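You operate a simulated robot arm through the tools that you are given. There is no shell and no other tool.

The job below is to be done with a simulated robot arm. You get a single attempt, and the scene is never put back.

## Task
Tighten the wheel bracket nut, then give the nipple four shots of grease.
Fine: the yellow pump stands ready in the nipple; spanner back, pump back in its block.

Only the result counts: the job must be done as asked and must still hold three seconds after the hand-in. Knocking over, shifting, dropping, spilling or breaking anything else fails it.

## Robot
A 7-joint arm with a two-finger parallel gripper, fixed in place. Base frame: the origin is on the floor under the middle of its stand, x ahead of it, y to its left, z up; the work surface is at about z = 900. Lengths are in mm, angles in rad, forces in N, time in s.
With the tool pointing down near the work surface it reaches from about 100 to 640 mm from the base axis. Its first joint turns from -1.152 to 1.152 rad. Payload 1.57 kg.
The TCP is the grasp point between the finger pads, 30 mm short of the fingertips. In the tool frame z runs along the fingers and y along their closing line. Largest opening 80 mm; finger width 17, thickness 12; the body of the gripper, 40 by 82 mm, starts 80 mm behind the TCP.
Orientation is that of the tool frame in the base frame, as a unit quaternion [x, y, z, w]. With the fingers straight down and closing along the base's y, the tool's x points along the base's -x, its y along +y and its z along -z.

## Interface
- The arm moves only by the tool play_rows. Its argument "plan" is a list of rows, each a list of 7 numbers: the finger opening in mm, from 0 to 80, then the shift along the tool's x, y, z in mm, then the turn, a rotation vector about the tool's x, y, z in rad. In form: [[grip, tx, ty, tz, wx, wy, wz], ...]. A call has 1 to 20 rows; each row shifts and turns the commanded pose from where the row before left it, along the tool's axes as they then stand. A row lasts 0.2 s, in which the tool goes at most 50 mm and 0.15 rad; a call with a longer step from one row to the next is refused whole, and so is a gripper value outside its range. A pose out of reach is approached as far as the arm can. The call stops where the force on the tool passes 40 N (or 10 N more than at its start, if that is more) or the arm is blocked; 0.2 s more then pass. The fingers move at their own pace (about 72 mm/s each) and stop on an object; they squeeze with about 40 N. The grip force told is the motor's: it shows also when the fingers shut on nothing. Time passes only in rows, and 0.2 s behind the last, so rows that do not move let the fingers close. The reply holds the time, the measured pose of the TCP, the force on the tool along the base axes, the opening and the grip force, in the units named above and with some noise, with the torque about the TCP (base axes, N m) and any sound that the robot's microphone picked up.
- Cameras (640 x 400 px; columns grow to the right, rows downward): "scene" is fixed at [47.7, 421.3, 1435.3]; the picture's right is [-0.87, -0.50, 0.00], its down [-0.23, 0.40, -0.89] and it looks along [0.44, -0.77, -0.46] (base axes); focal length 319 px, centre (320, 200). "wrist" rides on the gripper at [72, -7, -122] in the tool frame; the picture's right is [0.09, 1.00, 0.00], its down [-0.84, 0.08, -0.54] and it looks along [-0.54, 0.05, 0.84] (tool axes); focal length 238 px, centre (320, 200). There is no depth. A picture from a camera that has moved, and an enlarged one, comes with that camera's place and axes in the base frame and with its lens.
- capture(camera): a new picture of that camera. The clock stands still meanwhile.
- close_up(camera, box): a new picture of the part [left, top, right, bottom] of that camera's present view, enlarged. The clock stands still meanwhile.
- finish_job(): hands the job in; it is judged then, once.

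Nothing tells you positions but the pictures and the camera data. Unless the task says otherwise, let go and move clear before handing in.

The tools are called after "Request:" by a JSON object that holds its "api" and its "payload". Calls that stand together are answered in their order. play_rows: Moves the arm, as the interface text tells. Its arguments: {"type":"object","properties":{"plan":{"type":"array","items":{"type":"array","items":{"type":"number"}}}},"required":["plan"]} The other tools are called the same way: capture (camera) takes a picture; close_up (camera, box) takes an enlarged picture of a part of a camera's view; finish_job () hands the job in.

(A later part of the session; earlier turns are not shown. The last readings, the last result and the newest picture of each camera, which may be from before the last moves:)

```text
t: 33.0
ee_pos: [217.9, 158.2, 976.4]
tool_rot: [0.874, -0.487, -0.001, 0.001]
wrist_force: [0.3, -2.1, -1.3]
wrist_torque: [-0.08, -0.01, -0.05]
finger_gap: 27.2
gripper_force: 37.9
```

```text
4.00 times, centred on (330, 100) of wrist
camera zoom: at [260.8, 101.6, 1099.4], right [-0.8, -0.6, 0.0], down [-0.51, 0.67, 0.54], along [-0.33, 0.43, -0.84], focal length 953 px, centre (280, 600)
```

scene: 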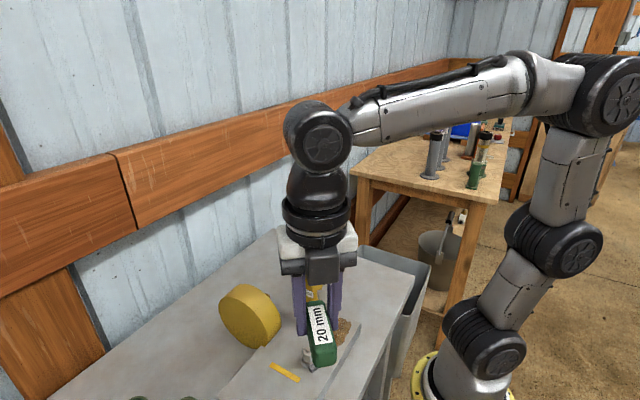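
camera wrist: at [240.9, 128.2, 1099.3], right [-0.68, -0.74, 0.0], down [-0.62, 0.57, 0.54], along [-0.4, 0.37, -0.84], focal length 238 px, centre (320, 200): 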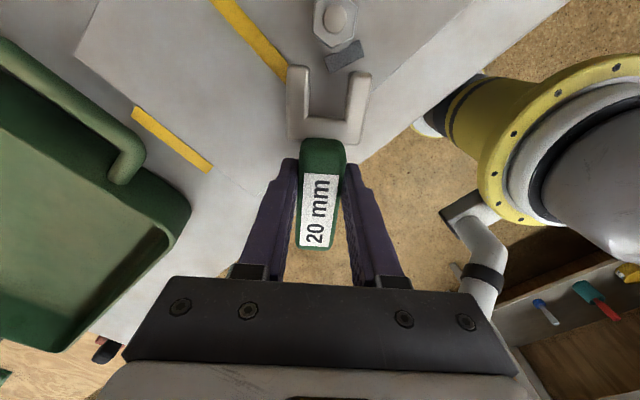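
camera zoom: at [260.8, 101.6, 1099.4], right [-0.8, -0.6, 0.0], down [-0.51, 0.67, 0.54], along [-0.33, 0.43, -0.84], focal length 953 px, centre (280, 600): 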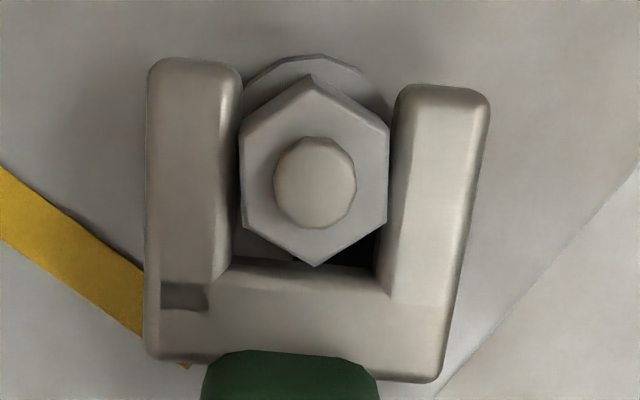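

The jaw has taken up the slack and forces are still low. I'll continue turning.

Request:
{"api": "play_rows", "payload": {"plan": [[0, 0.09, -2.62, 0, 0, 0, 0.05], [0, 0.09, -2.62, 0, 0, 0, 0.05], [0, 0.09, -2.62, 0, 0, 0, 0.05], [0, 0.09, -2.62, 0, 0, 0, 0.05], [0, 0, 0, 0, 0, 0, 0]]}}

Request:
{"api": "close_up", "payload": {"camera": "wrist", "box": [250, 50, 410, 150]}}

```text
t: 34.2
ee_pos: [227.8, 162.7, 976.4]
tool_rot: [0.821, -0.571, -0.002, 0.001]
wrist_force: [-4.2, -2.2, 1.6]
wrist_torque: [-0.23, 0.02, -0.22]
finger_gap: 27.4
gripper_force: 37.5
```

```text
4.00 times, centred on (330, 100) of wrist
camera zoom: at [257.6, 98.7, 1099.3], right [-0.9, -0.43, 0.0], down [-0.36, 0.76, 0.54], along [-0.24, 0.49, -0.84], focal length 953 px, centre (280, 600)
```

zoom: 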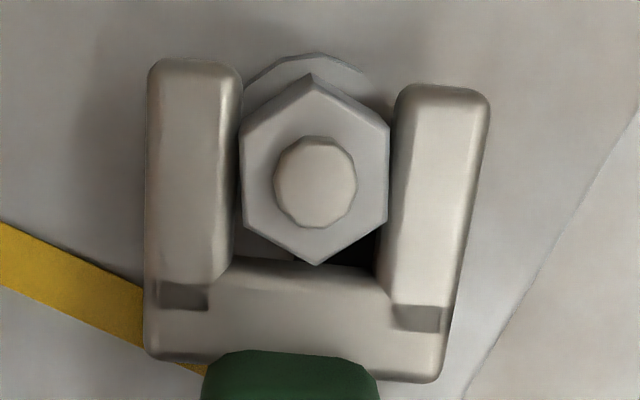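

The nut is turning with the spanner against about 5 N. I'll keep going.

Request:
{"api": "play_rows", "payload": {"plan": [[0, 0.09, -2.62, 0, 0, 0, 0.05], [0, 0.09, -2.62, 0, 0, 0, 0.05], [0, 0.09, -2.62, 0, 0, 0, 0.05], [0, 0.09, -2.62, 0, 0, 0, 0.05], [0, 0, 0, 0, 0, 0, 0]]}}

Request:
{"api": "close_up", "payload": {"camera": "wrist", "box": [250, 50, 410, 150]}}

```text
t: 35.4
ee_pos: [237.0, 166.1, 976.6]
tool_rot: [0.76, -0.65, -0.001, 0.001]
wrist_force: [-5.3, 1.7, -3.3]
wrist_torque: [0.12, 0.12, -0.24]
finger_gap: 27.3
gripper_force: 38.1
```

```text
4.00 times, centred on (330, 100) of wrist
camera zoom: at [253.9, 96.3, 1099.2], right [-0.97, -0.24, 0.0], down [-0.21, 0.81, 0.54], along [-0.13, 0.53, -0.84], focal length 953 px, centre (280, 600)
```

zoom: 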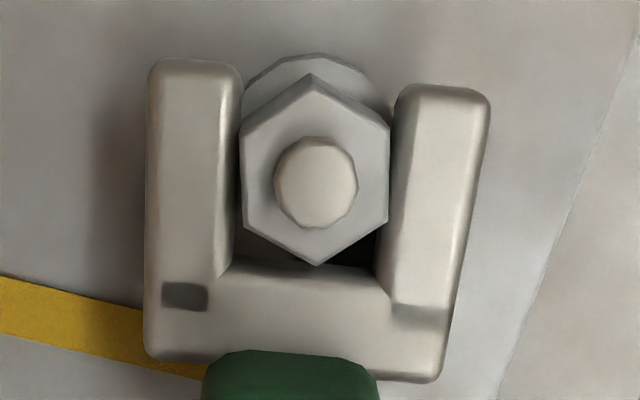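

Request:
{"api": "play_rows", "payload": {"plan": [[0, 0.09, -2.62, 0, 0, 0, 0.05], [0, 0.09, -2.62, 0, 0, 0, 0.05], [0, 0.09, -2.62, 0, 0, 0, 0.05], [0, 0.09, -2.62, 0, 0, 0, 0.05], [0, 0, 0, 0, 0, 0, 0]]}}

Request:
{"api": "close_up", "payload": {"camera": "wrist", "box": [250, 50, 410, 150]}}

Request:
{"api": "capture", "payload": {"camera": "scene"}}

```text
t: 36.6
ee_pos: [248.1, 165.3, 976.2]
tool_rot: [-0.691, 0.723, 0.0, -0.001]
wrist_force: [-7.5, 1.3, -9.1]
wrist_torque: [0.35, 0.14, -0.34]
finger_gap: 27.2
gripper_force: 37.8
```

```text
4.00 times, centred on (330, 100) of wrist
camera zoom: at [249.9, 94.7, 1099.5], right [-1.0, -0.05, 0.0], down [-0.04, 0.84, 0.54], along [-0.03, 0.54, -0.84], focal length 953 px, centre (280, 600)
```

zoom: 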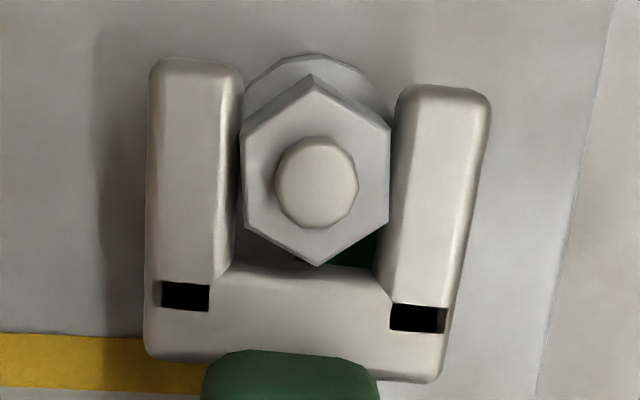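

```text
taken
```

scene: 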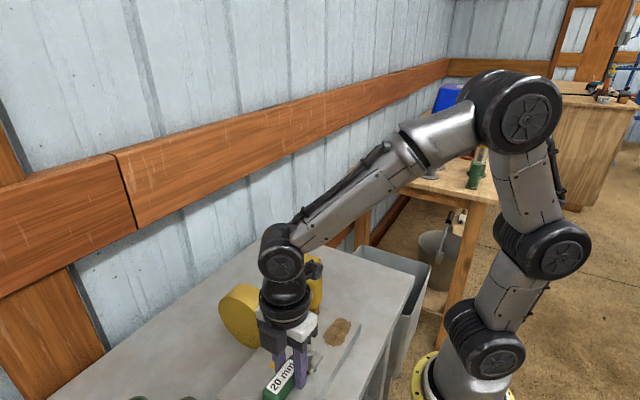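

The nut continues turning with rising torque. I'll continue in small steps, easing down very slightly with the nut.

Request:
{"api": "play_rows", "payload": {"plan": [[0, 0.09, -2.62, 0.1, 0, 0, 0.05], [0, 0.09, -2.62, 0.1, 0, 0, 0.05], [0, 0.09, -2.62, 0.1, 0, 0, 0.05], [0, 0.09, -2.62, 0.1, 0, 0, 0.05], [0, 0, 0, 0, 0, 0, 0]]}}

Request:
{"api": "close_up", "payload": {"camera": "wrist", "box": [250, 50, 410, 150]}}

```text
t: 37.8
ee_pos: [257.3, 162.9, 975.7]
tool_rot: [-0.615, 0.789, 0.0, -0.001]
wrist_force: [-13.4, 4.8, 3.3]
wrist_torque: [-0.13, 0.48, -0.65]
finger_gap: 27.4
gripper_force: 38.0
```

```text
4.00 times, centred on (330, 100) of wrist
camera zoom: at [245.8, 94.0, 1098.7], right [-0.99, 0.15, 0.0], down [0.13, 0.83, 0.54], along [0.08, 0.54, -0.84], focal length 953 px, centre (280, 600)
```

zoom: 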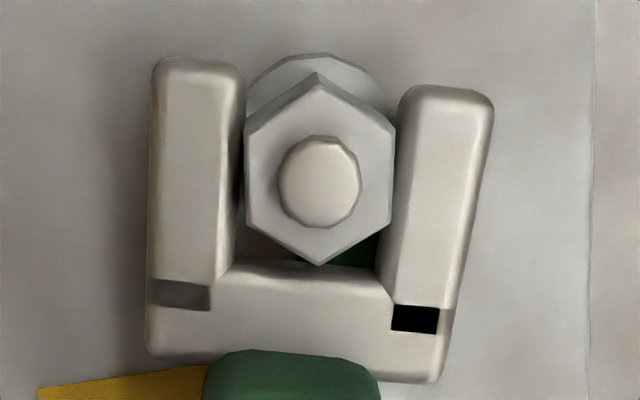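

Torque is now clearly rising (about 1.4 N·m). I'll continue in smaller increments.

Request:
{"api": "play_rows", "payload": {"plan": [[0, 0.09, -2.62, 0, 0, 0, 0.05], [0, 0.09, -2.62, 0, 0, 0, 0.05], [0, 0, 0, 0, 0, 0, 0]]}}

Request:
{"api": "close_up", "payload": {"camera": "wrist", "box": [250, 50, 410, 150]}}

```text
t: 38.6
ee_pos: [263.1, 162.1, 974.5]
tool_rot: [-0.575, 0.818, 0.0, -0.002]
wrist_force: [-16.1, 6.1, -1.2]
wrist_torque: [0.11, 0.36, -0.46]
finger_gap: 27.2
gripper_force: 38.4
```

```text
4.00 times, centred on (330, 100) of wrist
camera zoom: at [243.7, 93.8, 1098.7], right [-0.97, 0.25, 0.0], down [0.21, 0.81, 0.54], along [0.13, 0.52, -0.84], focal length 953 px, centre (280, 600)
```

zoom: 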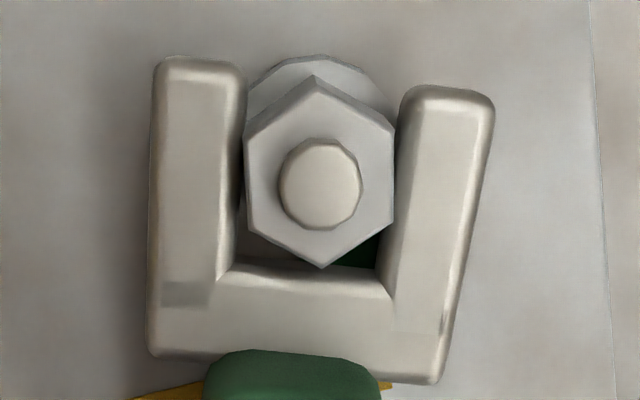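

Request:
{"api": "play_rows", "payload": {"plan": [[0, 0.09, -2.62, 0, 0, 0, 0.05], [0, 0.09, -2.62, 0, 0, 0, 0.05], [0, 0, 0, 0, 0, 0, 0]]}}

Request:
{"api": "close_up", "payload": {"camera": "wrist", "box": [250, 50, 410, 150]}}

```text
t: 39.4
ee_pos: [266.4, 159.4, 974.9]
tool_rot: [-0.534, 0.846, 0.0, -0.002]
wrist_force: [-22.6, 8.5, 1.3]
wrist_torque: [0.04, 0.53, 0.06]
finger_gap: 27.5
gripper_force: 37.4
```

```text
4.00 times, centred on (330, 100) of wrist
camera zoom: at [241.0, 93.9, 1098.6], right [-0.94, 0.34, 0.0], down [0.29, 0.79, 0.54], along [0.18, 0.51, -0.84], focal length 953 px, centre (280, 600)
```

zoom: 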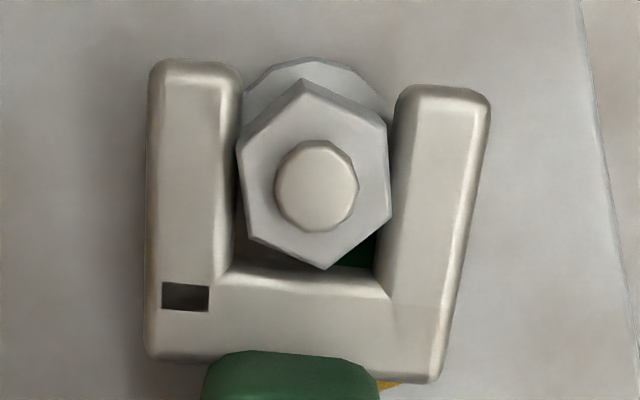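

The load is up to ~24 N and the nut seems to have rotated relative to the jaw a bit. I'll look carefully before pushing on.

Request:
{"api": "close_up", "payload": {"camera": "wrist", "box": [295, 60, 365, 125]}}

Request:
{"api": "capture", "payload": {"camera": "wrist"}}

Request:
{"api": "close_up", "payload": {"camera": "scene", "box": [220, 300, 360, 400]}}

```text
6.15 times, centred on (330, 92) of wrist
camera zoom: at [241.0, 93.9, 1098.6], right [-0.94, 0.34, 0.0], down [0.29, 0.79, 0.54], along [0.18, 0.51, -0.84], focal length 1467 px, centre (258, 862)
```

zoom: 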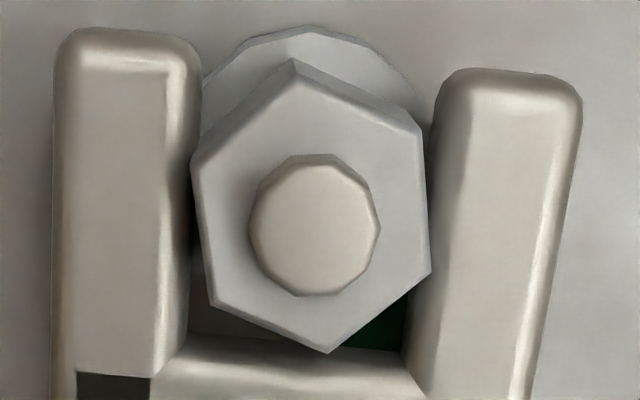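

```text
taken
camera wrist: at [241.0, 93.9, 1098.6], right [-0.94, 0.34, 0.0], down [0.29, 0.79, 0.54], along [0.18, 0.51, -0.84], focal length 238 px, centre (320, 200)
```

wrist: 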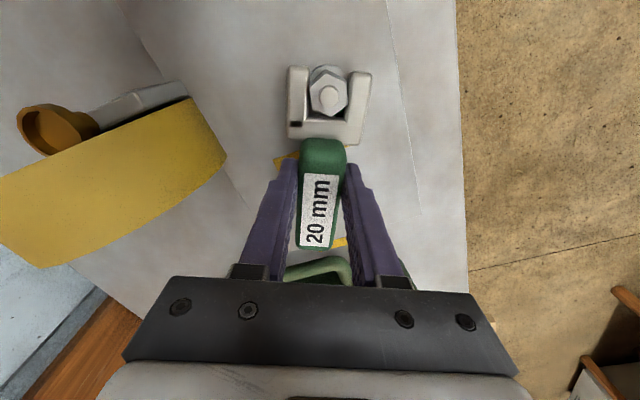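

```text
4.00 times, centred on (290, 350) of scene
camera zoom: at [47.0, 421.6, 1435.2], right [-0.87, -0.5, 0.0], down [-0.23, 0.4, -0.89], along [0.44, -0.77, -0.46], focal length 1278 px, centre (440, -400)
```

zoom: 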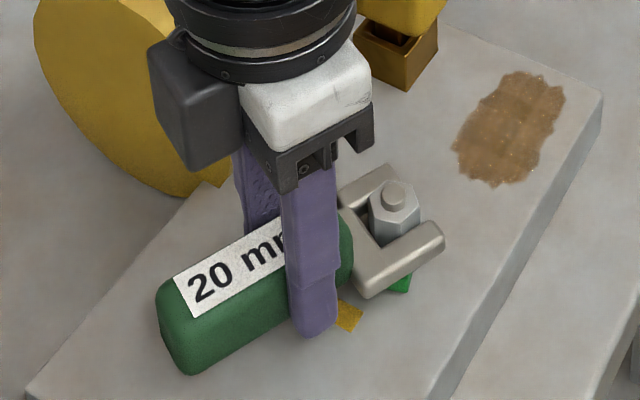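

The little block beside the nut has turned green, which I read as the "tight" indicator, so I'll stop turning. I'll unload by backing the spanner off within the jaw's slack, without turning the nut.

Request:
{"api": "play_rows", "payload": {"plan": [[0, 0.04, 2.1, 0, 0, 0, -0.04], [0, 0.04, 2.1, 0, 0, 0, -0.04], [0, 0.04, 2.1, 0, 0, 0, -0.04], [0, 0, 0, 0, 0, 0, 0]]}}

Request:
{"api": "close_up", "payload": {"camera": "wrist", "box": [250, 50, 410, 150]}}

Request:
{"api": "close_up", "payload": {"camera": "scene", "box": [260, 320, 360, 395]}}

```text
t: 40.4
ee_pos: [261.3, 162.4, 975.3]
tool_rot: [-0.585, 0.811, 0.001, -0.001]
wrist_force: [-15.3, 6.4, -5.6]
wrist_torque: [0.33, 0.3, -0.58]
finger_gap: 27.3
gripper_force: 37.8
```

```text
4.00 times, centred on (330, 100) of wrist
camera zoom: at [244.2, 93.8, 1098.7], right [-0.97, 0.23, 0.0], down [0.19, 0.82, 0.54], along [0.12, 0.53, -0.84], focal length 953 px, centre (280, 600)
```

zoom: 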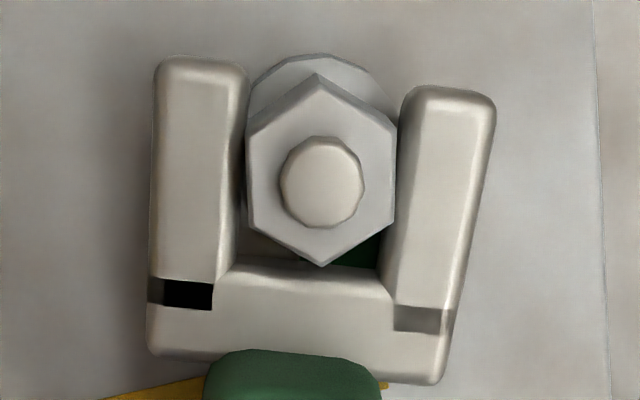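

```text
5.33 times, centred on (310, 358) of scene
camera zoom: at [47.3, 421.5, 1435.2], right [-0.87, -0.5, 0.0], down [-0.23, 0.4, -0.89], along [0.44, -0.77, -0.46], focal length 1704 px, centre (373, -640)
```

zoom: 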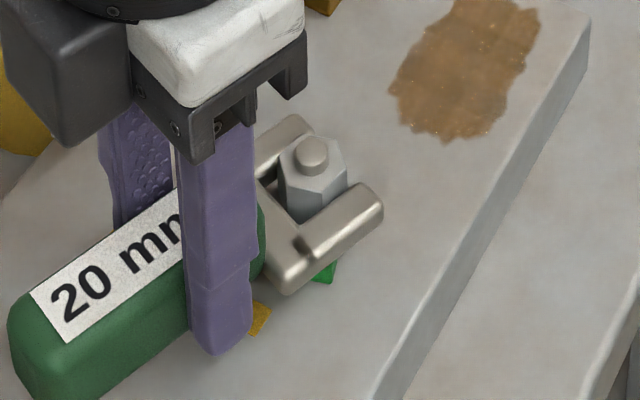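

The block stays green. There's still elastic load, so I'll back off further until it vanishes.

Request:
{"api": "play_rows", "payload": {"plan": [[0, 0.04, 2.1, 0, 0, 0, -0.04], [0, 0.04, 2.1, 0, 0, 0, -0.04], [0, 0.04, 2.1, 0, 0, 0, -0.04], [0, 0, 0, 0, 0, 0, 0]]}}

Request:
{"api": "close_up", "payload": {"camera": "wrist", "box": [250, 50, 410, 150]}}

Request:
{"api": "close_up", "payload": {"camera": "scene", "box": [260, 320, 360, 395]}}

```text
t: 41.4
ee_pos: [255.5, 164.5, 976.0]
tool_rot: [-0.632, 0.775, -0.001, 0.0]
wrist_force: [-8.7, 6.2, -1.9]
wrist_torque: [0.16, 0.26, -0.5]
finger_gap: 27.7
gripper_force: 38.7
```

```text
4.00 times, centred on (330, 100) of wrist
camera zoom: at [247.3, 94.1, 1099.4], right [-0.99, 0.11, 0.0], down [0.09, 0.84, 0.54], along [0.06, 0.54, -0.84], focal length 953 px, centre (280, 600)
```

zoom: 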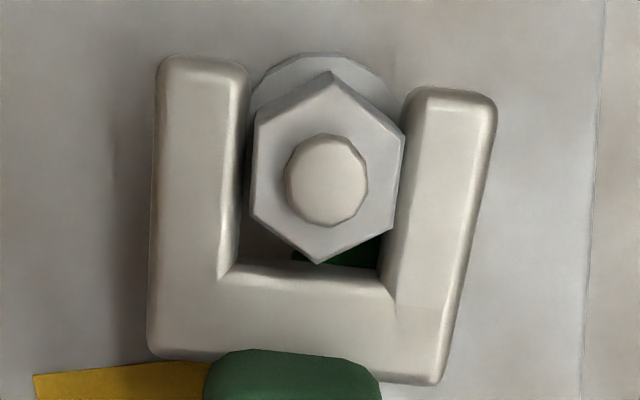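

```text
5.33 times, centred on (310, 358) of scene
camera zoom: at [47.4, 421.5, 1435.2], right [-0.87, -0.5, 0.0], down [-0.23, 0.4, -0.89], along [0.44, -0.77, -0.46], focal length 1704 px, centre (373, -640)
```

zoom: 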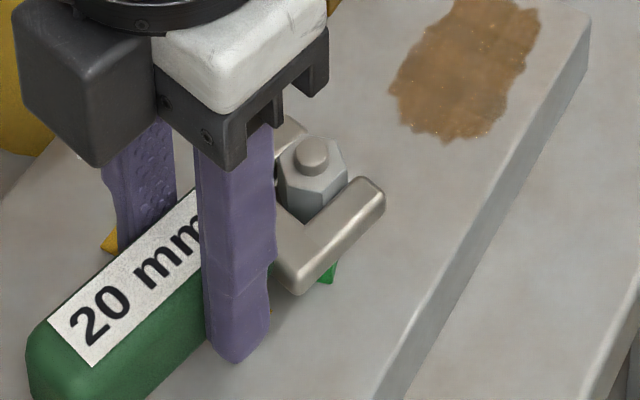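

The jaw is now nearly aligned with the nut but leaning sideways on it. I'll shift sideways slightly to relieve the load.

Request:
{"api": "play_rows", "payload": {"plan": [[0, 0, 1.0, 0, 0, 0, 0], [0, 0, 0.5, 0, 0, 0, -0.01], [0, 0, 0, 0, 0, 0, 0]]}}

Request:
{"api": "close_up", "payload": {"camera": "wrist", "box": [250, 50, 410, 150]}}

```text
t: 42.2
ee_pos: [255.7, 163.1, 977.1]
tool_rot: [-0.637, 0.771, 0.0, 0.001]
wrist_force: [-0.1, 0.7, -1.9]
wrist_torque: [0.02, 0.0, -0.03]
finger_gap: 27.2
gripper_force: 38.0
```

```text
4.00 times, centred on (330, 100) of wrist
camera zoom: at [247.2, 94.0, 1099.1], right [-1.0, 0.1, 0.0], down [0.08, 0.84, 0.54], along [0.06, 0.54, -0.84], focal length 953 px, centre (280, 600)
```

zoom: 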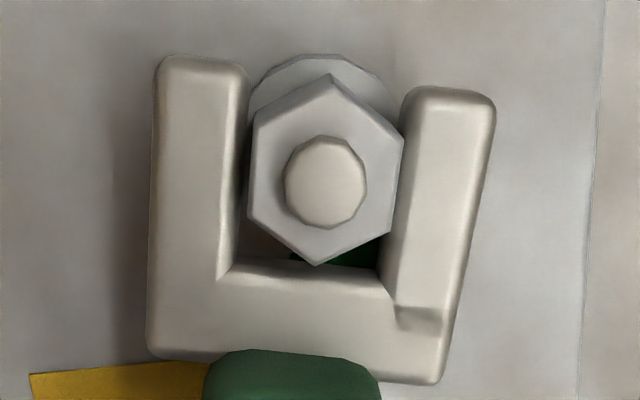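

The load is gone. Now I'll slide the spanner straight back off the nut.

Request:
{"api": "play_rows", "payload": {"plan": [[0, -3, 0, 0, 0, 0, 0], [0, -3, 0, 0, 0, 0, 0], [0, -4, 0, 0, 0, 0, 0], [0, -4, 0, 0, 0, 0, 0], [0, 0, 0, 0, 0, 0, 0]]}}

Request:
{"api": "close_up", "payload": {"camera": "wrist", "box": [260, 0, 420, 100]}}

```text
t: 43.4
ee_pos: [256.7, 178.2, 975.4]
tool_rot: [-0.636, 0.772, 0.0, -0.001]
wrist_force: [2.1, -0.9, -2.1]
wrist_torque: [-0.05, -0.07, 0.04]
finger_gap: 27.2
gripper_force: 37.6
```

```text
4.00 times, centred on (340, 50) of wrist
camera zoom: at [248.9, 108.0, 1098.9], right [-0.99, 0.1, 0.0], down [0.08, 0.84, 0.54], along [0.05, 0.54, -0.84], focal length 953 px, centre (240, 800)
```

zoom: 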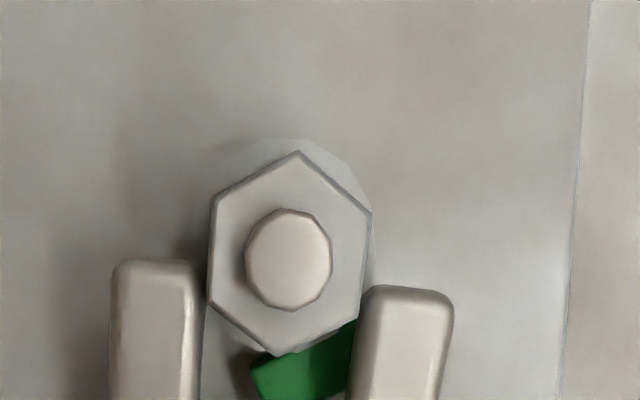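

The nut's indicator tab is clearly green. I'll continue withdrawing and then lift clear.

Request:
{"api": "play_rows", "payload": {"plan": [[0, -4, 0.2, 0, 0, 0, 0], [0, -5, 0, 0, 0, 0, 0], [0, -6, 0, 0, 0, 0, 0], [0, -6, 0, 0, 0, 0, 0], [0, 0, 0, 0, 0, 0, 0]]}}

Request:
{"api": "close_up", "payload": {"camera": "wrist", "box": [260, 0, 420, 100]}}

Request:
{"api": "close_up", "payload": {"camera": "scene", "box": [240, 310, 380, 400]}}

```text
t: 44.6
ee_pos: [260.5, 199.2, 976.5]
tool_rot: [-0.636, 0.772, 0.0, 0.0]
wrist_force: [1.2, 0.4, -1.7]
wrist_torque: [0.0, -0.01, 0.0]
finger_gap: 27.3
gripper_force: 37.4
```

```text
4.00 times, centred on (340, 50) of wrist
camera zoom: at [252.7, 128.8, 1099.1], right [-0.99, 0.1, 0.0], down [0.08, 0.84, 0.54], along [0.05, 0.54, -0.84], focal length 953 px, centre (240, 800)
```

zoom: 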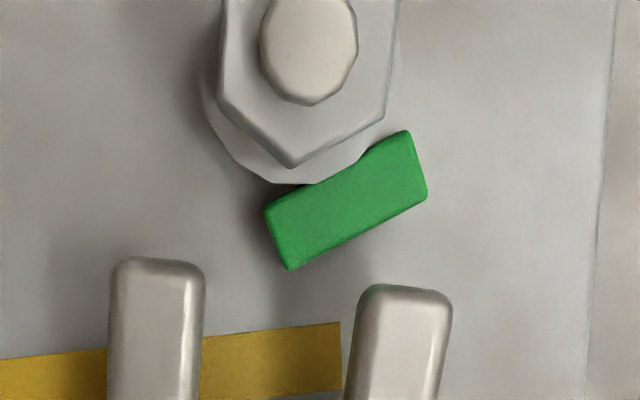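

```text
4.44 times, centred on (310, 355) of scene
camera zoom: at [47.7, 421.4, 1435.3], right [-0.87, -0.5, 0.0], down [-0.23, 0.4, -0.89], along [0.44, -0.77, -0.46], focal length 1420 px, centre (364, -489)
```

zoom: 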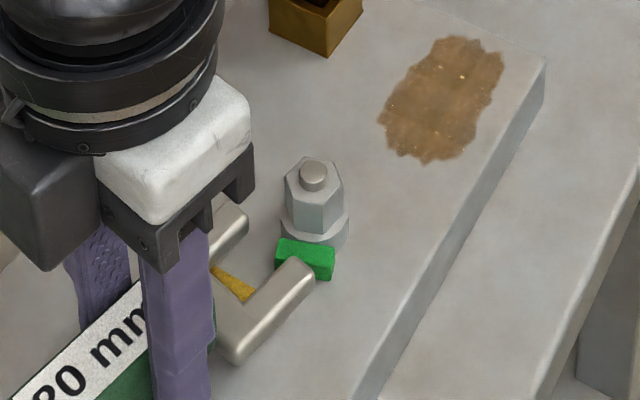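

The spanner is free and the tab is green. I'll lift it to a safe height and turn it back to its original heading.

Request:
{"api": "play_rows", "payload": {"plan": [[0, 0, 0, -15, 0, 0, 0], [0, 0, 0, -25, 0, 0, 0], [0, 0, 0, -25, 0, 0, 0], [0, 0, 0, -25, 0, 0, 0], [0, 0, 0, -25, 0, 0, 0], [0, 0, 0, -25, 0, 0, 0], [0, 0, 0, -19, 0, 0, 0], [0, 0, 0, 0, 0, 0, 0.08], [0, 0, 0, 0, 0, 0, 0.13], [0, 0, 0, 0, 0, 0, 0.13], [0, 0, 0, 0, 0, 0, 0.13], [0, 0, 0, 0, 0, 0, 0.13], [0, 0, 0, 0, 0, 0, 0.13], [0, 0, 0, 0, 0, 0, 0.13], [0, 0, 0, 0, 0, 0, 0.13], [0, 0, 0, 0, 0, 0, 0.13], [0, 0, 0, 0, 0, 0, 0.13], [0, 0, 0, 0, 0, 0, 0.129], [0, 0, 0, 0, 0, 0, 0]]}}

Request:
{"api": "capture", "payload": {"camera": "wrist"}}

```text
t: 48.6
ee_pos: [261.1, 198.7, 1134.8]
tool_rot: [0.001, 1.0, -0.001, 0.0]
wrist_force: [-0.2, 0.2, -1.3]
wrist_torque: [0.01, 0.04, 0.01]
finger_gap: 27.4
gripper_force: 37.8
```

```text
taken
camera wrist: at [188.2, 193.9, 1258.4], right [-0.09, 1.0, 0.0], down [0.84, 0.08, 0.54], along [0.54, 0.05, -0.84], focal length 238 px, centre (320, 200)
```

wrist: 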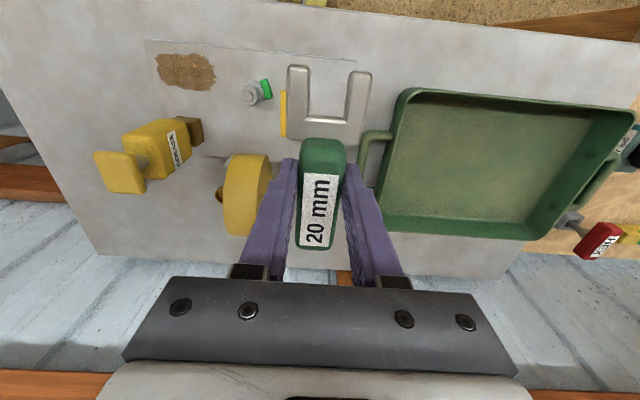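

Back to the original heading, and I can see the nut's green tab. Now I'll carry the spanner back over its place at y≈-127.

Request:
{"api": "play_rows", "payload": {"plan": [[0, -0.8, -12, 0, 0, 0, 0], [0, -0.8, -26, 0, 0, 0, 0], [0, -0.8, -26, 0, 0, 0, 0], [0, -0.8, -26, 0, 0, 0, 0], [0, -0.8, -26, 0, 0, 0, 0], [0, -0.8, -26, 0, 0, 0, 0], [0, -0.8, -26, 0, 0, 0, 0], [0, -0.8, -26, 0, 0, 0, 0], [0, -0.8, -26, 0, 0, 0, 0], [0, -0.8, -26, 0, 0, 0, 0], [0, -0.8, -26, 0, 0, 0, 0], [0, -0.8, -26, 0, 0, 0, 0], [0, -0.8, -18.3, 0, 0, 0, 0], [0, -0.8, -10, 0, 0, 0, 0], [0, 0, 0, 0, 0, 0, 0]]}}

```text
t: 51.8
ee_pos: [272.1, -127.5, 1134.5]
tool_rot: [0.0, 1.0, 0.0, 0.0]
wrist_force: [0.0, 0.3, -2.7]
wrist_torque: [-0.02, 0.02, 0.0]
finger_gap: 27.4
gripper_force: 38.1
```

Request:
{"api": "play_rows", "payload": {"plan": [[0, 0, 0, 15, 0, 0, 0], [0, 0, 0, 25, 0, 0, 0], [0, 0, 0, 25, 0, 0, 0], [0, 0, 0, 25, 0, 0, 0], [0, 0, 0, 25, 0, 0, 0], [0, 0, 0, 25, 0, 0, 0], [0, 0, 0, 25, 0, 0, 0], [0, 0, 0, 18, 0, 0, 0], [0, 0, 0, 10, 0, 0, 0], [0, 0, 0, 5, 0, 0, 0], [0, 0, 0, 3, 0, 0, 0], [0, 0, 0, 0, 0, 0, 0]]}}

Request:
{"api": "close_up", "payload": {"camera": "scene", "box": [310, 245, 400, 315]}}

```text
t: 54.4
ee_pos: [271.2, -127.1, 933.9]
tool_rot: [0.001, 1.0, 0.0, 0.001]
wrist_force: [0.3, -0.6, -1.4]
wrist_torque: [0.01, 0.01, -0.01]
finger_gap: 27.5
gripper_force: 37.8
```

```text
5.71 times, centred on (355, 280) of scene
camera zoom: at [47.7, 421.3, 1435.3], right [-0.87, -0.5, 0.0], down [-0.23, 0.4, -0.89], along [0.44, -0.77, -0.46], focal length 1825 px, centre (120, -257)
```

zoom: 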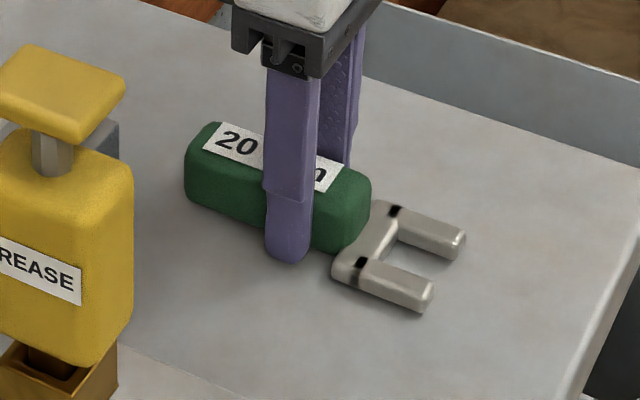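

It hovers ~2–3 mm above its spot, offset about 2 mm from the original place. I'll correct that and set it down gently.

Request:
{"api": "play_rows", "payload": {"plan": [[0, 1.7, -1.0, 0, 0, 0, 0], [0, 0, 0, 1, 0, 0, 0], [0, 0, 0, 1, 0, 0, 0], [0, 0, 0, 0.7, 0, 0, 0], [0, 0, 0, 0, 0, 0, 0]]}}

Request:
{"api": "close_up", "payload": {"camera": "scene", "box": [310, 245, 400, 315]}}

```text
t: 55.6
ee_pos: [270.9, -128.5, 931.8]
tool_rot: [0.0, 1.0, -0.001, 0.001]
wrist_force: [-3.6, 0.8, 7.6]
wrist_torque: [0.05, -0.36, -0.01]
finger_gap: 27.3
gripper_force: 38.0
```

```text
5.71 times, centred on (355, 280) of scene
camera zoom: at [47.5, 421.4, 1435.3], right [-0.87, -0.5, 0.0], down [-0.23, 0.4, -0.89], along [0.44, -0.77, -0.46], focal length 1825 px, centre (120, -257)
```

zoom: 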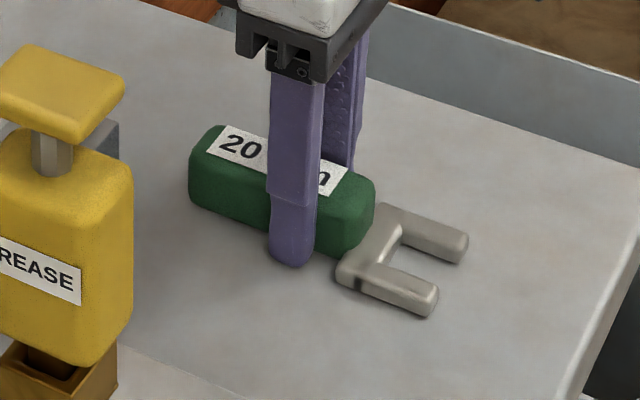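

It's resting on the bench at the original spot. I'll release and rise straight up.

Request:
{"api": "play_rows", "payload": {"plan": [[40, 0, 0, 0, 0, 0, 0], [70, 0, 0, 0, 0, 0, 0], [80, 0, 0, 0, 0, 0, 0], [80, 0, 0, -10, 0, 0, 0], [80, 0, 0, -30, 0, 0, 0], [80, 0, 0, -40, 0, 0, 0], [80, 0, 0, -45, 0, 0, 0], [80, 0, 0, -45, 0, 0, 0], [80, 0, 0, -35, 0, 0, 0], [80, 0, 0, 0, 0, 0, 0]]}}

Request:
{"api": "capture", "payload": {"camera": "wrist"}}

Request:
{"api": "close_up", "payload": {"camera": "scene", "box": [310, 245, 400, 315]}}

Request:
{"api": "close_up", "payload": {"camera": "scene", "box": [260, 240, 360, 330]}}

```text
t: 57.8
ee_pos: [270.8, -129.4, 1136.8]
tool_rot: [0.0, 1.0, 0.0, 0.001]
wrist_force: [-1.0, 1.0, -0.6]
wrist_torque: [0.02, 0.01, -0.01]
finger_gap: 79.8
gripper_force: 0.1
```

```text
taken
camera wrist: at [197.7, -133.5, 1259.8], right [-0.09, 1.0, 0.0], down [0.84, 0.08, 0.54], along [0.54, 0.05, -0.84], focal length 238 px, centre (320, 200)
```

wrist: 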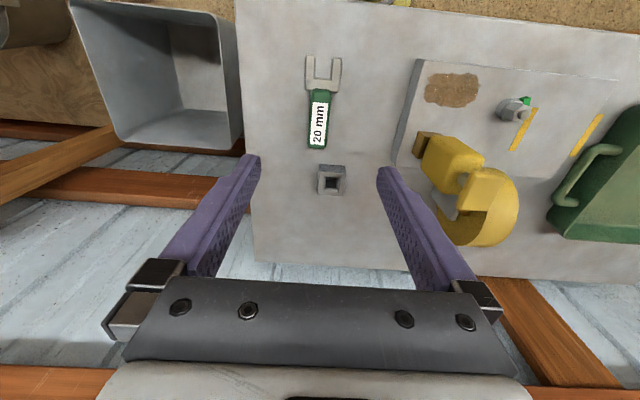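

```text
5.71 times, centred on (355, 280) of scene
camera zoom: at [47.6, 421.3, 1435.3], right [-0.87, -0.5, 0.0], down [-0.23, 0.4, -0.89], along [0.44, -0.77, -0.46], focal length 1825 px, centre (120, -257)
```

zoom: 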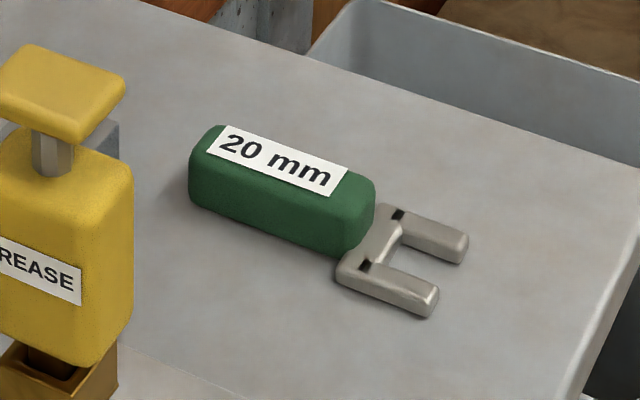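

```text
4.44 times, centred on (310, 285) of scene
camera zoom: at [47.6, 421.3, 1435.3], right [-0.87, -0.5, 0.0], down [-0.23, 0.4, -0.89], along [0.44, -0.77, -0.46], focal length 1420 px, centre (364, -178)
```

zoom: 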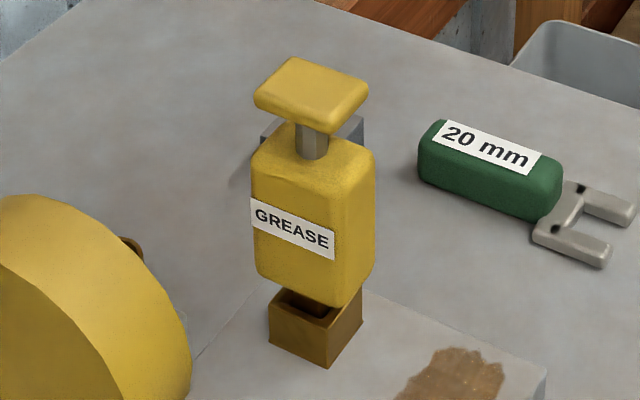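

The spanner is back in its place. Now for the pump: I'll look down on its head to find the exact pressing point and its orientation.

Request:
{"api": "play_rows", "payload": {"plan": [[80, -15.8, 32.4, 3, 0, 0, 0], [80, -15.8, 32.4, 3, 0, 0, 0], [80, -15.8, 32.4, 3, 0, 0, 0], [80, -15.8, 32.4, 3, 0, 0, 0], [80, -15.8, 32.4, 3, 0, 0, 0], [80, 0, 0, 0, 0, 0, 0]]}}

Request:
{"api": "capture", "payload": {"camera": "wrist"}}

Request:
{"api": "close_up", "payload": {"camera": "wrist", "box": [240, 20, 400, 150]}}

```text
t: 59.2
ee_pos: [349.9, 35.5, 1120.9]
tool_rot: [0.0, 1.0, 0.0, 0.0]
wrist_force: [0.8, 0.3, -0.2]
wrist_torque: [-0.01, 0.03, -0.02]
finger_gap: 80.1
gripper_force: 0.0
```

```text
taken
camera wrist: at [277.2, 29.7, 1243.8], right [-0.09, 1.0, 0.0], down [0.84, 0.08, 0.54], along [0.54, 0.05, -0.84], focal length 238 px, centre (320, 200)
```

wrist: 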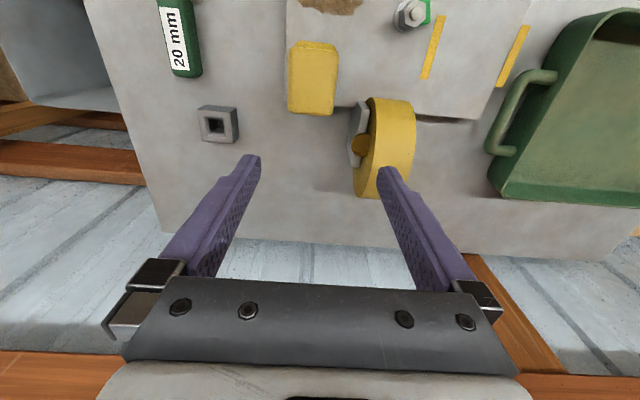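

```text
3.08 times, centred on (320, 85) of wrist
camera zoom: at [277.2, 29.7, 1243.8], right [-0.09, 1.0, 0.0], down [0.84, 0.08, 0.54], along [0.54, 0.05, -0.84], focal length 733 px, centre (320, 554)
```

zoom: 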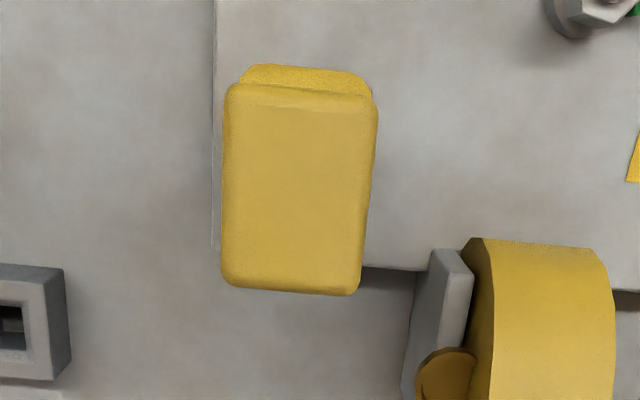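

The pump head is a 38×30 mm plate aligned with the axes, centred near (299, 26.6), top at z≈1068. I'll close the fingers and move them directly over its centre.

Request:
{"api": "play_rows", "payload": {"plan": [[40, 0, 0, -5, 0, 0, 0], [0, 0, 0, 0, 0, 0, 0], [0, 25, -5.3, 0, 0, 0, 0], [0, 25, -5.3, 0, 0, 0, 0], [0, 0, 0, 0, 0, 0, 0], [0, 0, 0, 0, 0, 0, 0]]}}

Request:
{"api": "close_up", "payload": {"camera": "scene", "box": [260, 210, 360, 330]}}

Request:
{"api": "capture", "payload": {"camera": "wrist"}}

```text
t: 60.6
ee_pos: [299.4, 23.8, 1125.9]
tool_rot: [0.001, 1.0, 0.0, 0.0]
wrist_force: [0.5, 1.0, -0.2]
wrist_torque: [-0.02, 0.05, 0.0]
finger_gap: 0.0
gripper_force: 21.2
```

```text
3.33 times, centred on (310, 270) of scene
camera zoom: at [47.6, 421.3, 1435.3], right [-0.87, -0.5, 0.0], down [-0.23, 0.4, -0.89], along [0.44, -0.77, -0.46], focal length 1065 px, centre (353, -33)
```

zoom: 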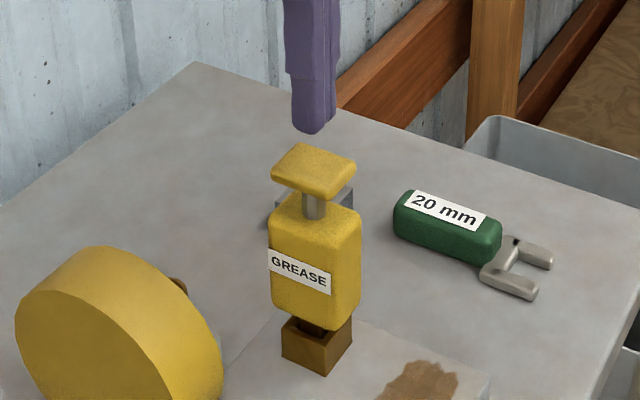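

```text
taken
camera wrist: at [226.5, 18.4, 1249.9], right [-0.09, 1.0, 0.0], down [0.84, 0.08, 0.54], along [0.54, 0.05, -0.84], focal length 238 px, centre (320, 200)
```

wrist: 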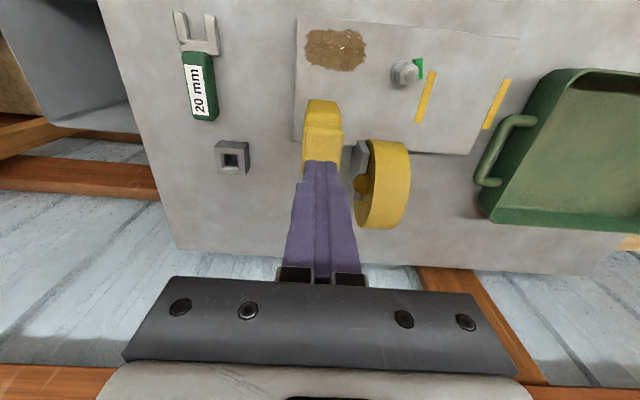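

The closed fingers are above the head. I'll descend to just above it, then in small steps to find contact.

Request:
{"api": "play_rows", "payload": {"plan": [[0, 0, 1, 10, 0, 0, 0], [0, 0, 0, 8, 0, 0, 0], [0, 0, 0, 5, 0, 0, 0], [0, 0, 0, 0, 0, 0, 0]]}}

Request:
{"api": "close_up", "payload": {"camera": "scene", "box": [270, 230, 350, 320]}}

Request:
{"api": "close_up", "payload": {"camera": "wrist", "box": [280, 80, 370, 200]}}

```text
t: 61.6
ee_pos: [300.4, 24.1, 1102.2]
tool_rot: [0.0, 1.0, 0.0, 0.001]
wrist_force: [0.2, -0.3, 0.4]
wrist_torque: [0.03, 0.0, -0.02]
finger_gap: 0.1
gripper_force: 21.0
```

```text
4.44 times, centred on (310, 275) of scene
camera zoom: at [47.7, 421.3, 1435.3], right [-0.87, -0.5, 0.0], down [-0.23, 0.4, -0.89], along [0.44, -0.77, -0.46], focal length 1420 px, centre (364, -133)
```

zoom: 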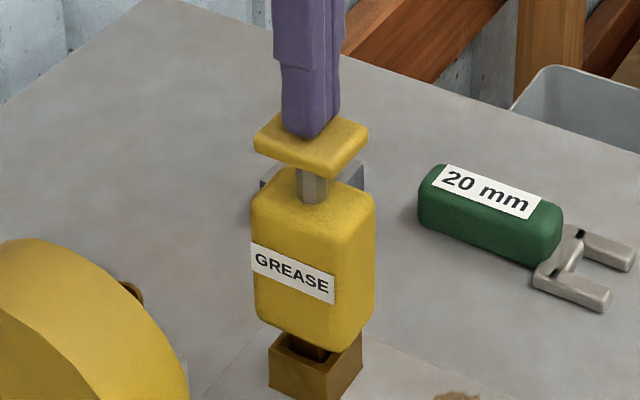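

```text
3.33 times, centred on (325, 140) of wrist
camera zoom: at [227.0, 19.1, 1226.4], right [-0.09, 1.0, 0.0], down [0.84, 0.08, 0.54], along [0.54, 0.05, -0.84], focal length 794 px, centre (303, 400)
```

zoom: 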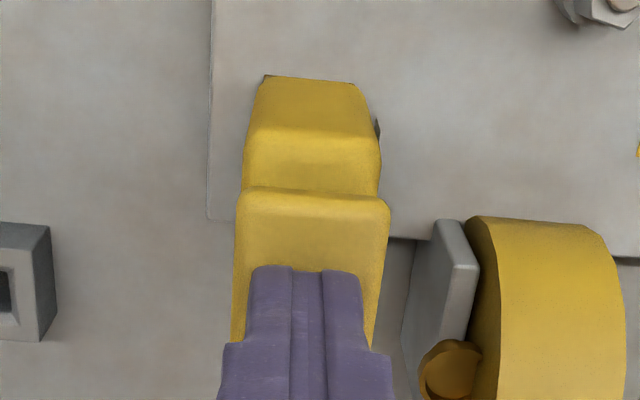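

Fingertips are centred and within a few mm of the head. Now I'll press slowly, in small steps.

Request:
{"api": "play_rows", "payload": {"plan": [[0, 0, 0, 2, 0, 0, 0], [0, 0, 0, 2, 0, 0, 0], [0, 0, 0, 2, 0, 0, 0], [0, 0, 0, 0, 0, 0, 0]]}}

Request:
{"api": "play_rows", "payload": {"plan": [[0, 0, 0, 1.5, 0, 0, 0], [0, 0, 0, 1.5, 0, 0, 0], [0, 0, 0, 0, 0, 0, 0]]}}

Request:
{"api": "close_up", "payload": {"camera": "scene", "box": [270, 230, 350, 320]}}

```text
t: 62.6
ee_pos: [300.5, 24.9, 1096.7]
tool_rot: [0.0, 1.0, 0.0, -0.001]
wrist_force: [1.1, -0.3, 1.0]
wrist_torque: [0.04, -0.01, 0.0]
finger_gap: 0.3
gripper_force: 21.5
```

```text
t: 63.4
ee_pos: [300.2, 23.6, 1093.8]
tool_rot: [0.0, 1.0, 0.0, -0.001]
wrist_force: [-0.3, 0.8, 2.2]
wrist_torque: [0.04, 0.01, -0.02]
finger_gap: 0.0
gripper_force: 21.4
```

```text
4.44 times, centred on (310, 275) of scene
camera zoom: at [47.6, 421.4, 1435.3], right [-0.87, -0.5, 0.0], down [-0.23, 0.4, -0.89], along [0.44, -0.77, -0.46], focal length 1420 px, centre (364, -133)
```

zoom: 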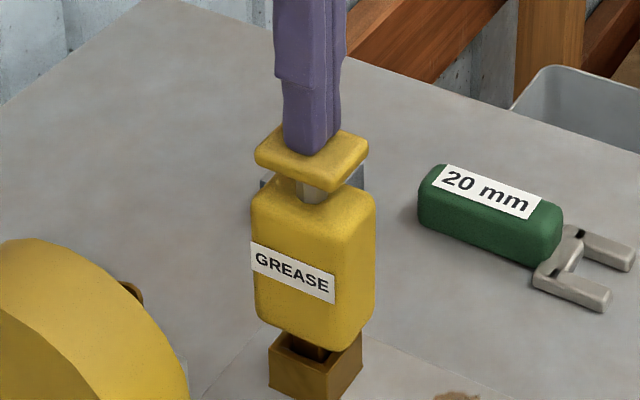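

The head is moving down with a light spring. I'll keep pressing to the end of its stroke.

Request:
{"api": "play_rows", "payload": {"plan": [[0, 0, 0, 1.5, 0, 0, 0], [0, 0, 0, 1.5, 0, 0, 0], [0, 0, 0, 0, 0, 0, 0]]}}

Request:
{"api": "close_up", "payload": {"camera": "scene", "box": [270, 230, 350, 320]}}

```text
t: 64.2
ee_pos: [300.2, 23.6, 1091.8]
tool_rot: [-0.001, 1.0, 0.0, 0.0]
wrist_force: [-0.9, 0.6, 2.9]
wrist_torque: [0.03, 0.02, 0.0]
finger_gap: 0.0
gripper_force: 21.3
```

```text
4.44 times, centred on (310, 275) of scene
camera zoom: at [47.6, 421.4, 1435.3], right [-0.87, -0.5, 0.0], down [-0.23, 0.4, -0.89], along [0.44, -0.77, -0.46], focal length 1420 px, centre (364, -133)
```

zoom: 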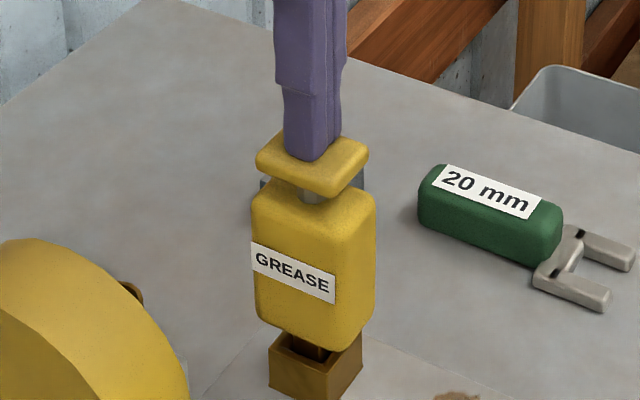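

Request:
{"api": "play_rows", "payload": {"plan": [[0, 0, 0, 1.5, 0, 0, 0], [0, 0, 0, 1.5, 0, 0, 0], [0, 0, 0, 0, 0, 0, 0]]}}

Request:
{"api": "close_up", "payload": {"camera": "scene", "box": [270, 230, 350, 320]}}

```text
t: 65.0
ee_pos: [299.4, 25.2, 1088.5]
tool_rot: [0.0, 1.0, 0.0, 0.0]
wrist_force: [0.2, -0.2, 3.2]
wrist_torque: [-0.01, -0.01, -0.05]
finger_gap: 0.2
gripper_force: 21.3
```

```text
4.44 times, centred on (310, 275) of scene
camera zoom: at [47.6, 421.3, 1435.3], right [-0.87, -0.5, 0.0], down [-0.23, 0.4, -0.89], along [0.44, -0.77, -0.46], focal length 1420 px, centre (364, -133)
```

zoom: 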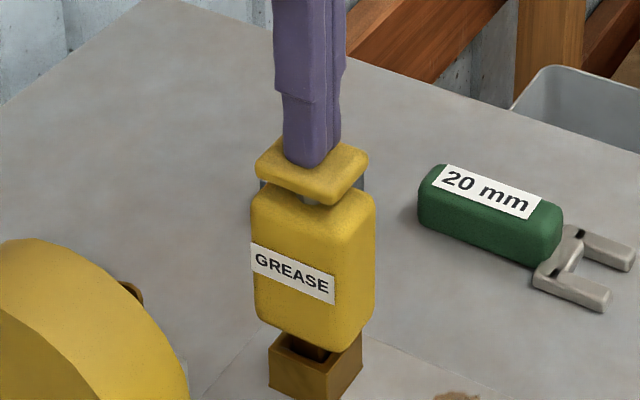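

Request:
{"api": "play_rows", "payload": {"plan": [[0, 0, 0, 1, 0, 0, 0], [0, 0, 0, 1, 0, 0, 0], [0, 0, 0, 0, 0, 0, 0]]}}

Request:
{"api": "close_up", "payload": {"camera": "scene", "box": [270, 230, 350, 320]}}

```text
t: 65.8
ee_pos: [299.6, 23.6, 1085.4]
tool_rot: [0.0, 1.0, 0.0, 0.0]
wrist_force: [0.5, -0.3, 2.9]
wrist_torque: [-0.03, -0.04, 0.0]
finger_gap: 0.2
gripper_force: 21.4
```

```text
4.44 times, centred on (310, 275) of scene
camera zoom: at [47.6, 421.3, 1435.3], right [-0.87, -0.5, 0.0], down [-0.23, 0.4, -0.89], along [0.44, -0.77, -0.46], focal length 1420 px, centre (364, -133)
```

zoom: 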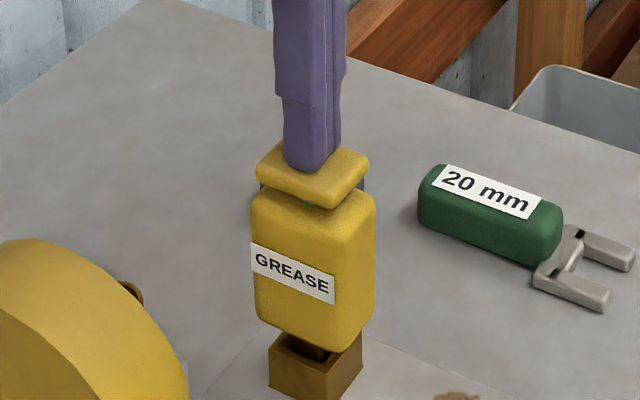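

Request:
{"api": "play_rows", "payload": {"plan": [[0, 0, 0, 1, 0, 0, 0], [0, 0, 0, 1, 0, 0, 0], [0, 0, 0, 0, 0, 0, 0]]}}

Request:
{"api": "close_up", "payload": {"camera": "scene", "box": [270, 230, 350, 320]}}

```text
t: 66.6
ee_pos: [300.3, 24.9, 1083.3]
tool_rot: [-0.001, 1.0, 0.0, 0.0]
wrist_force: [0.0, 0.1, 3.9]
wrist_torque: [0.0, -0.04, -0.03]
finger_gap: 0.0
gripper_force: 21.5
```

```text
4.44 times, centred on (310, 275) of scene
camera zoom: at [47.6, 421.3, 1435.3], right [-0.87, -0.5, 0.0], down [-0.23, 0.4, -0.89], along [0.44, -0.77, -0.46], focal length 1420 px, centre (364, -133)
```

zoom: 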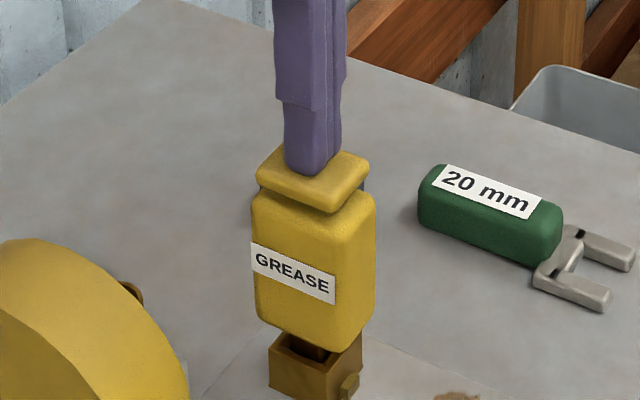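

A blob of grease appeared at the nipple's side — the first shot has triggered. I'll zoom in to confirm, then let the head rise fully.

Request:
{"api": "close_up", "payload": {"camera": "scene", "box": [295, 295, 335, 325]}}

Request:
{"api": "play_rows", "payload": {"plan": [[0, 0, 0, -3, 0, 0, 0], [0, 0, 0, -4, 0, 0, 0], [0, 0, 0, -5, 0, 0, 0], [0, 0, 0, -5, 0, 0, 0], [0, 0, 0, -4, 0, 0, 0], [0, 0, 0, 0, 0, 0, 0]]}}

Request:
{"api": "close_up", "payload": {"camera": "scene", "box": [270, 230, 350, 330]}}

Request:
{"api": "close_up", "payload": {"camera": "scene", "box": [295, 295, 335, 325]}}

```text
13.33 times, centred on (315, 310) of scene
camera zoom: at [47.6, 421.3, 1435.3], right [-0.87, -0.5, 0.0], down [-0.23, 0.4, -0.89], along [0.44, -0.77, -0.46], focal length 4259 px, centre (387, -1267)
```

zoom: 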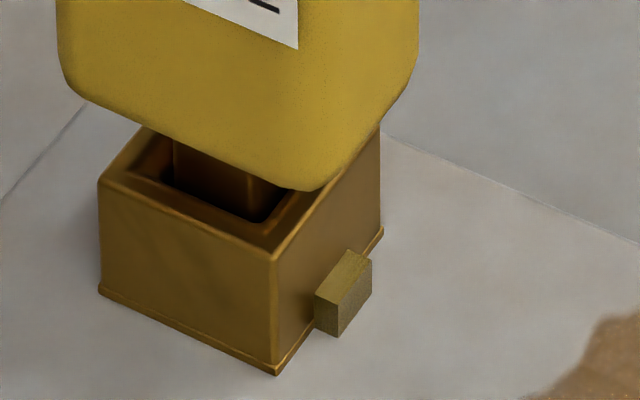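

```text
t: 68.0
ee_pos: [299.5, 23.8, 1105.0]
tool_rot: [0.0, 1.0, 0.001, -0.001]
wrist_force: [0.1, -0.4, -0.7]
wrist_torque: [0.0, -0.04, -0.02]
finger_gap: 0.0
gripper_force: 21.1
```

```text
4.00 times, centred on (310, 280) of scene
camera zoom: at [47.7, 421.3, 1435.3], right [-0.87, -0.5, 0.0], down [-0.23, 0.4, -0.89], along [0.44, -0.77, -0.46], focal length 1278 px, centre (360, -120)
```

zoom: 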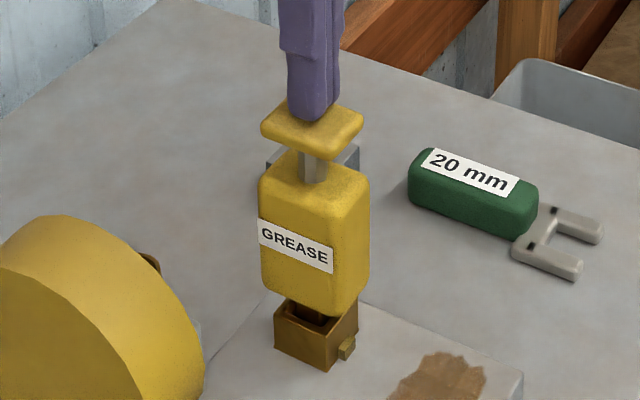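

```text
13.33 times, centred on (315, 310) of scene
camera zoom: at [47.7, 421.3, 1435.3], right [-0.87, -0.5, 0.0], down [-0.23, 0.4, -0.89], along [0.44, -0.77, -0.46], focal length 4259 px, centre (387, -1267)
```

zoom: 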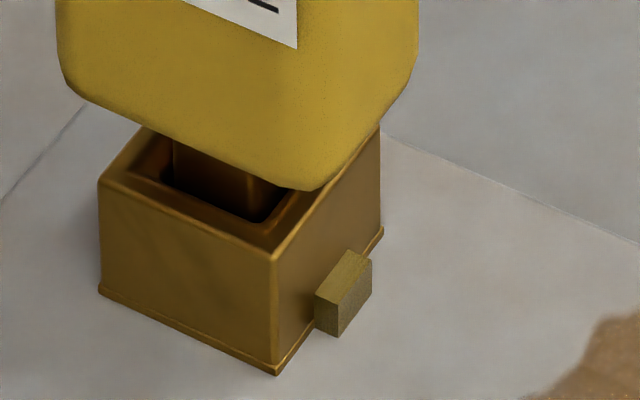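

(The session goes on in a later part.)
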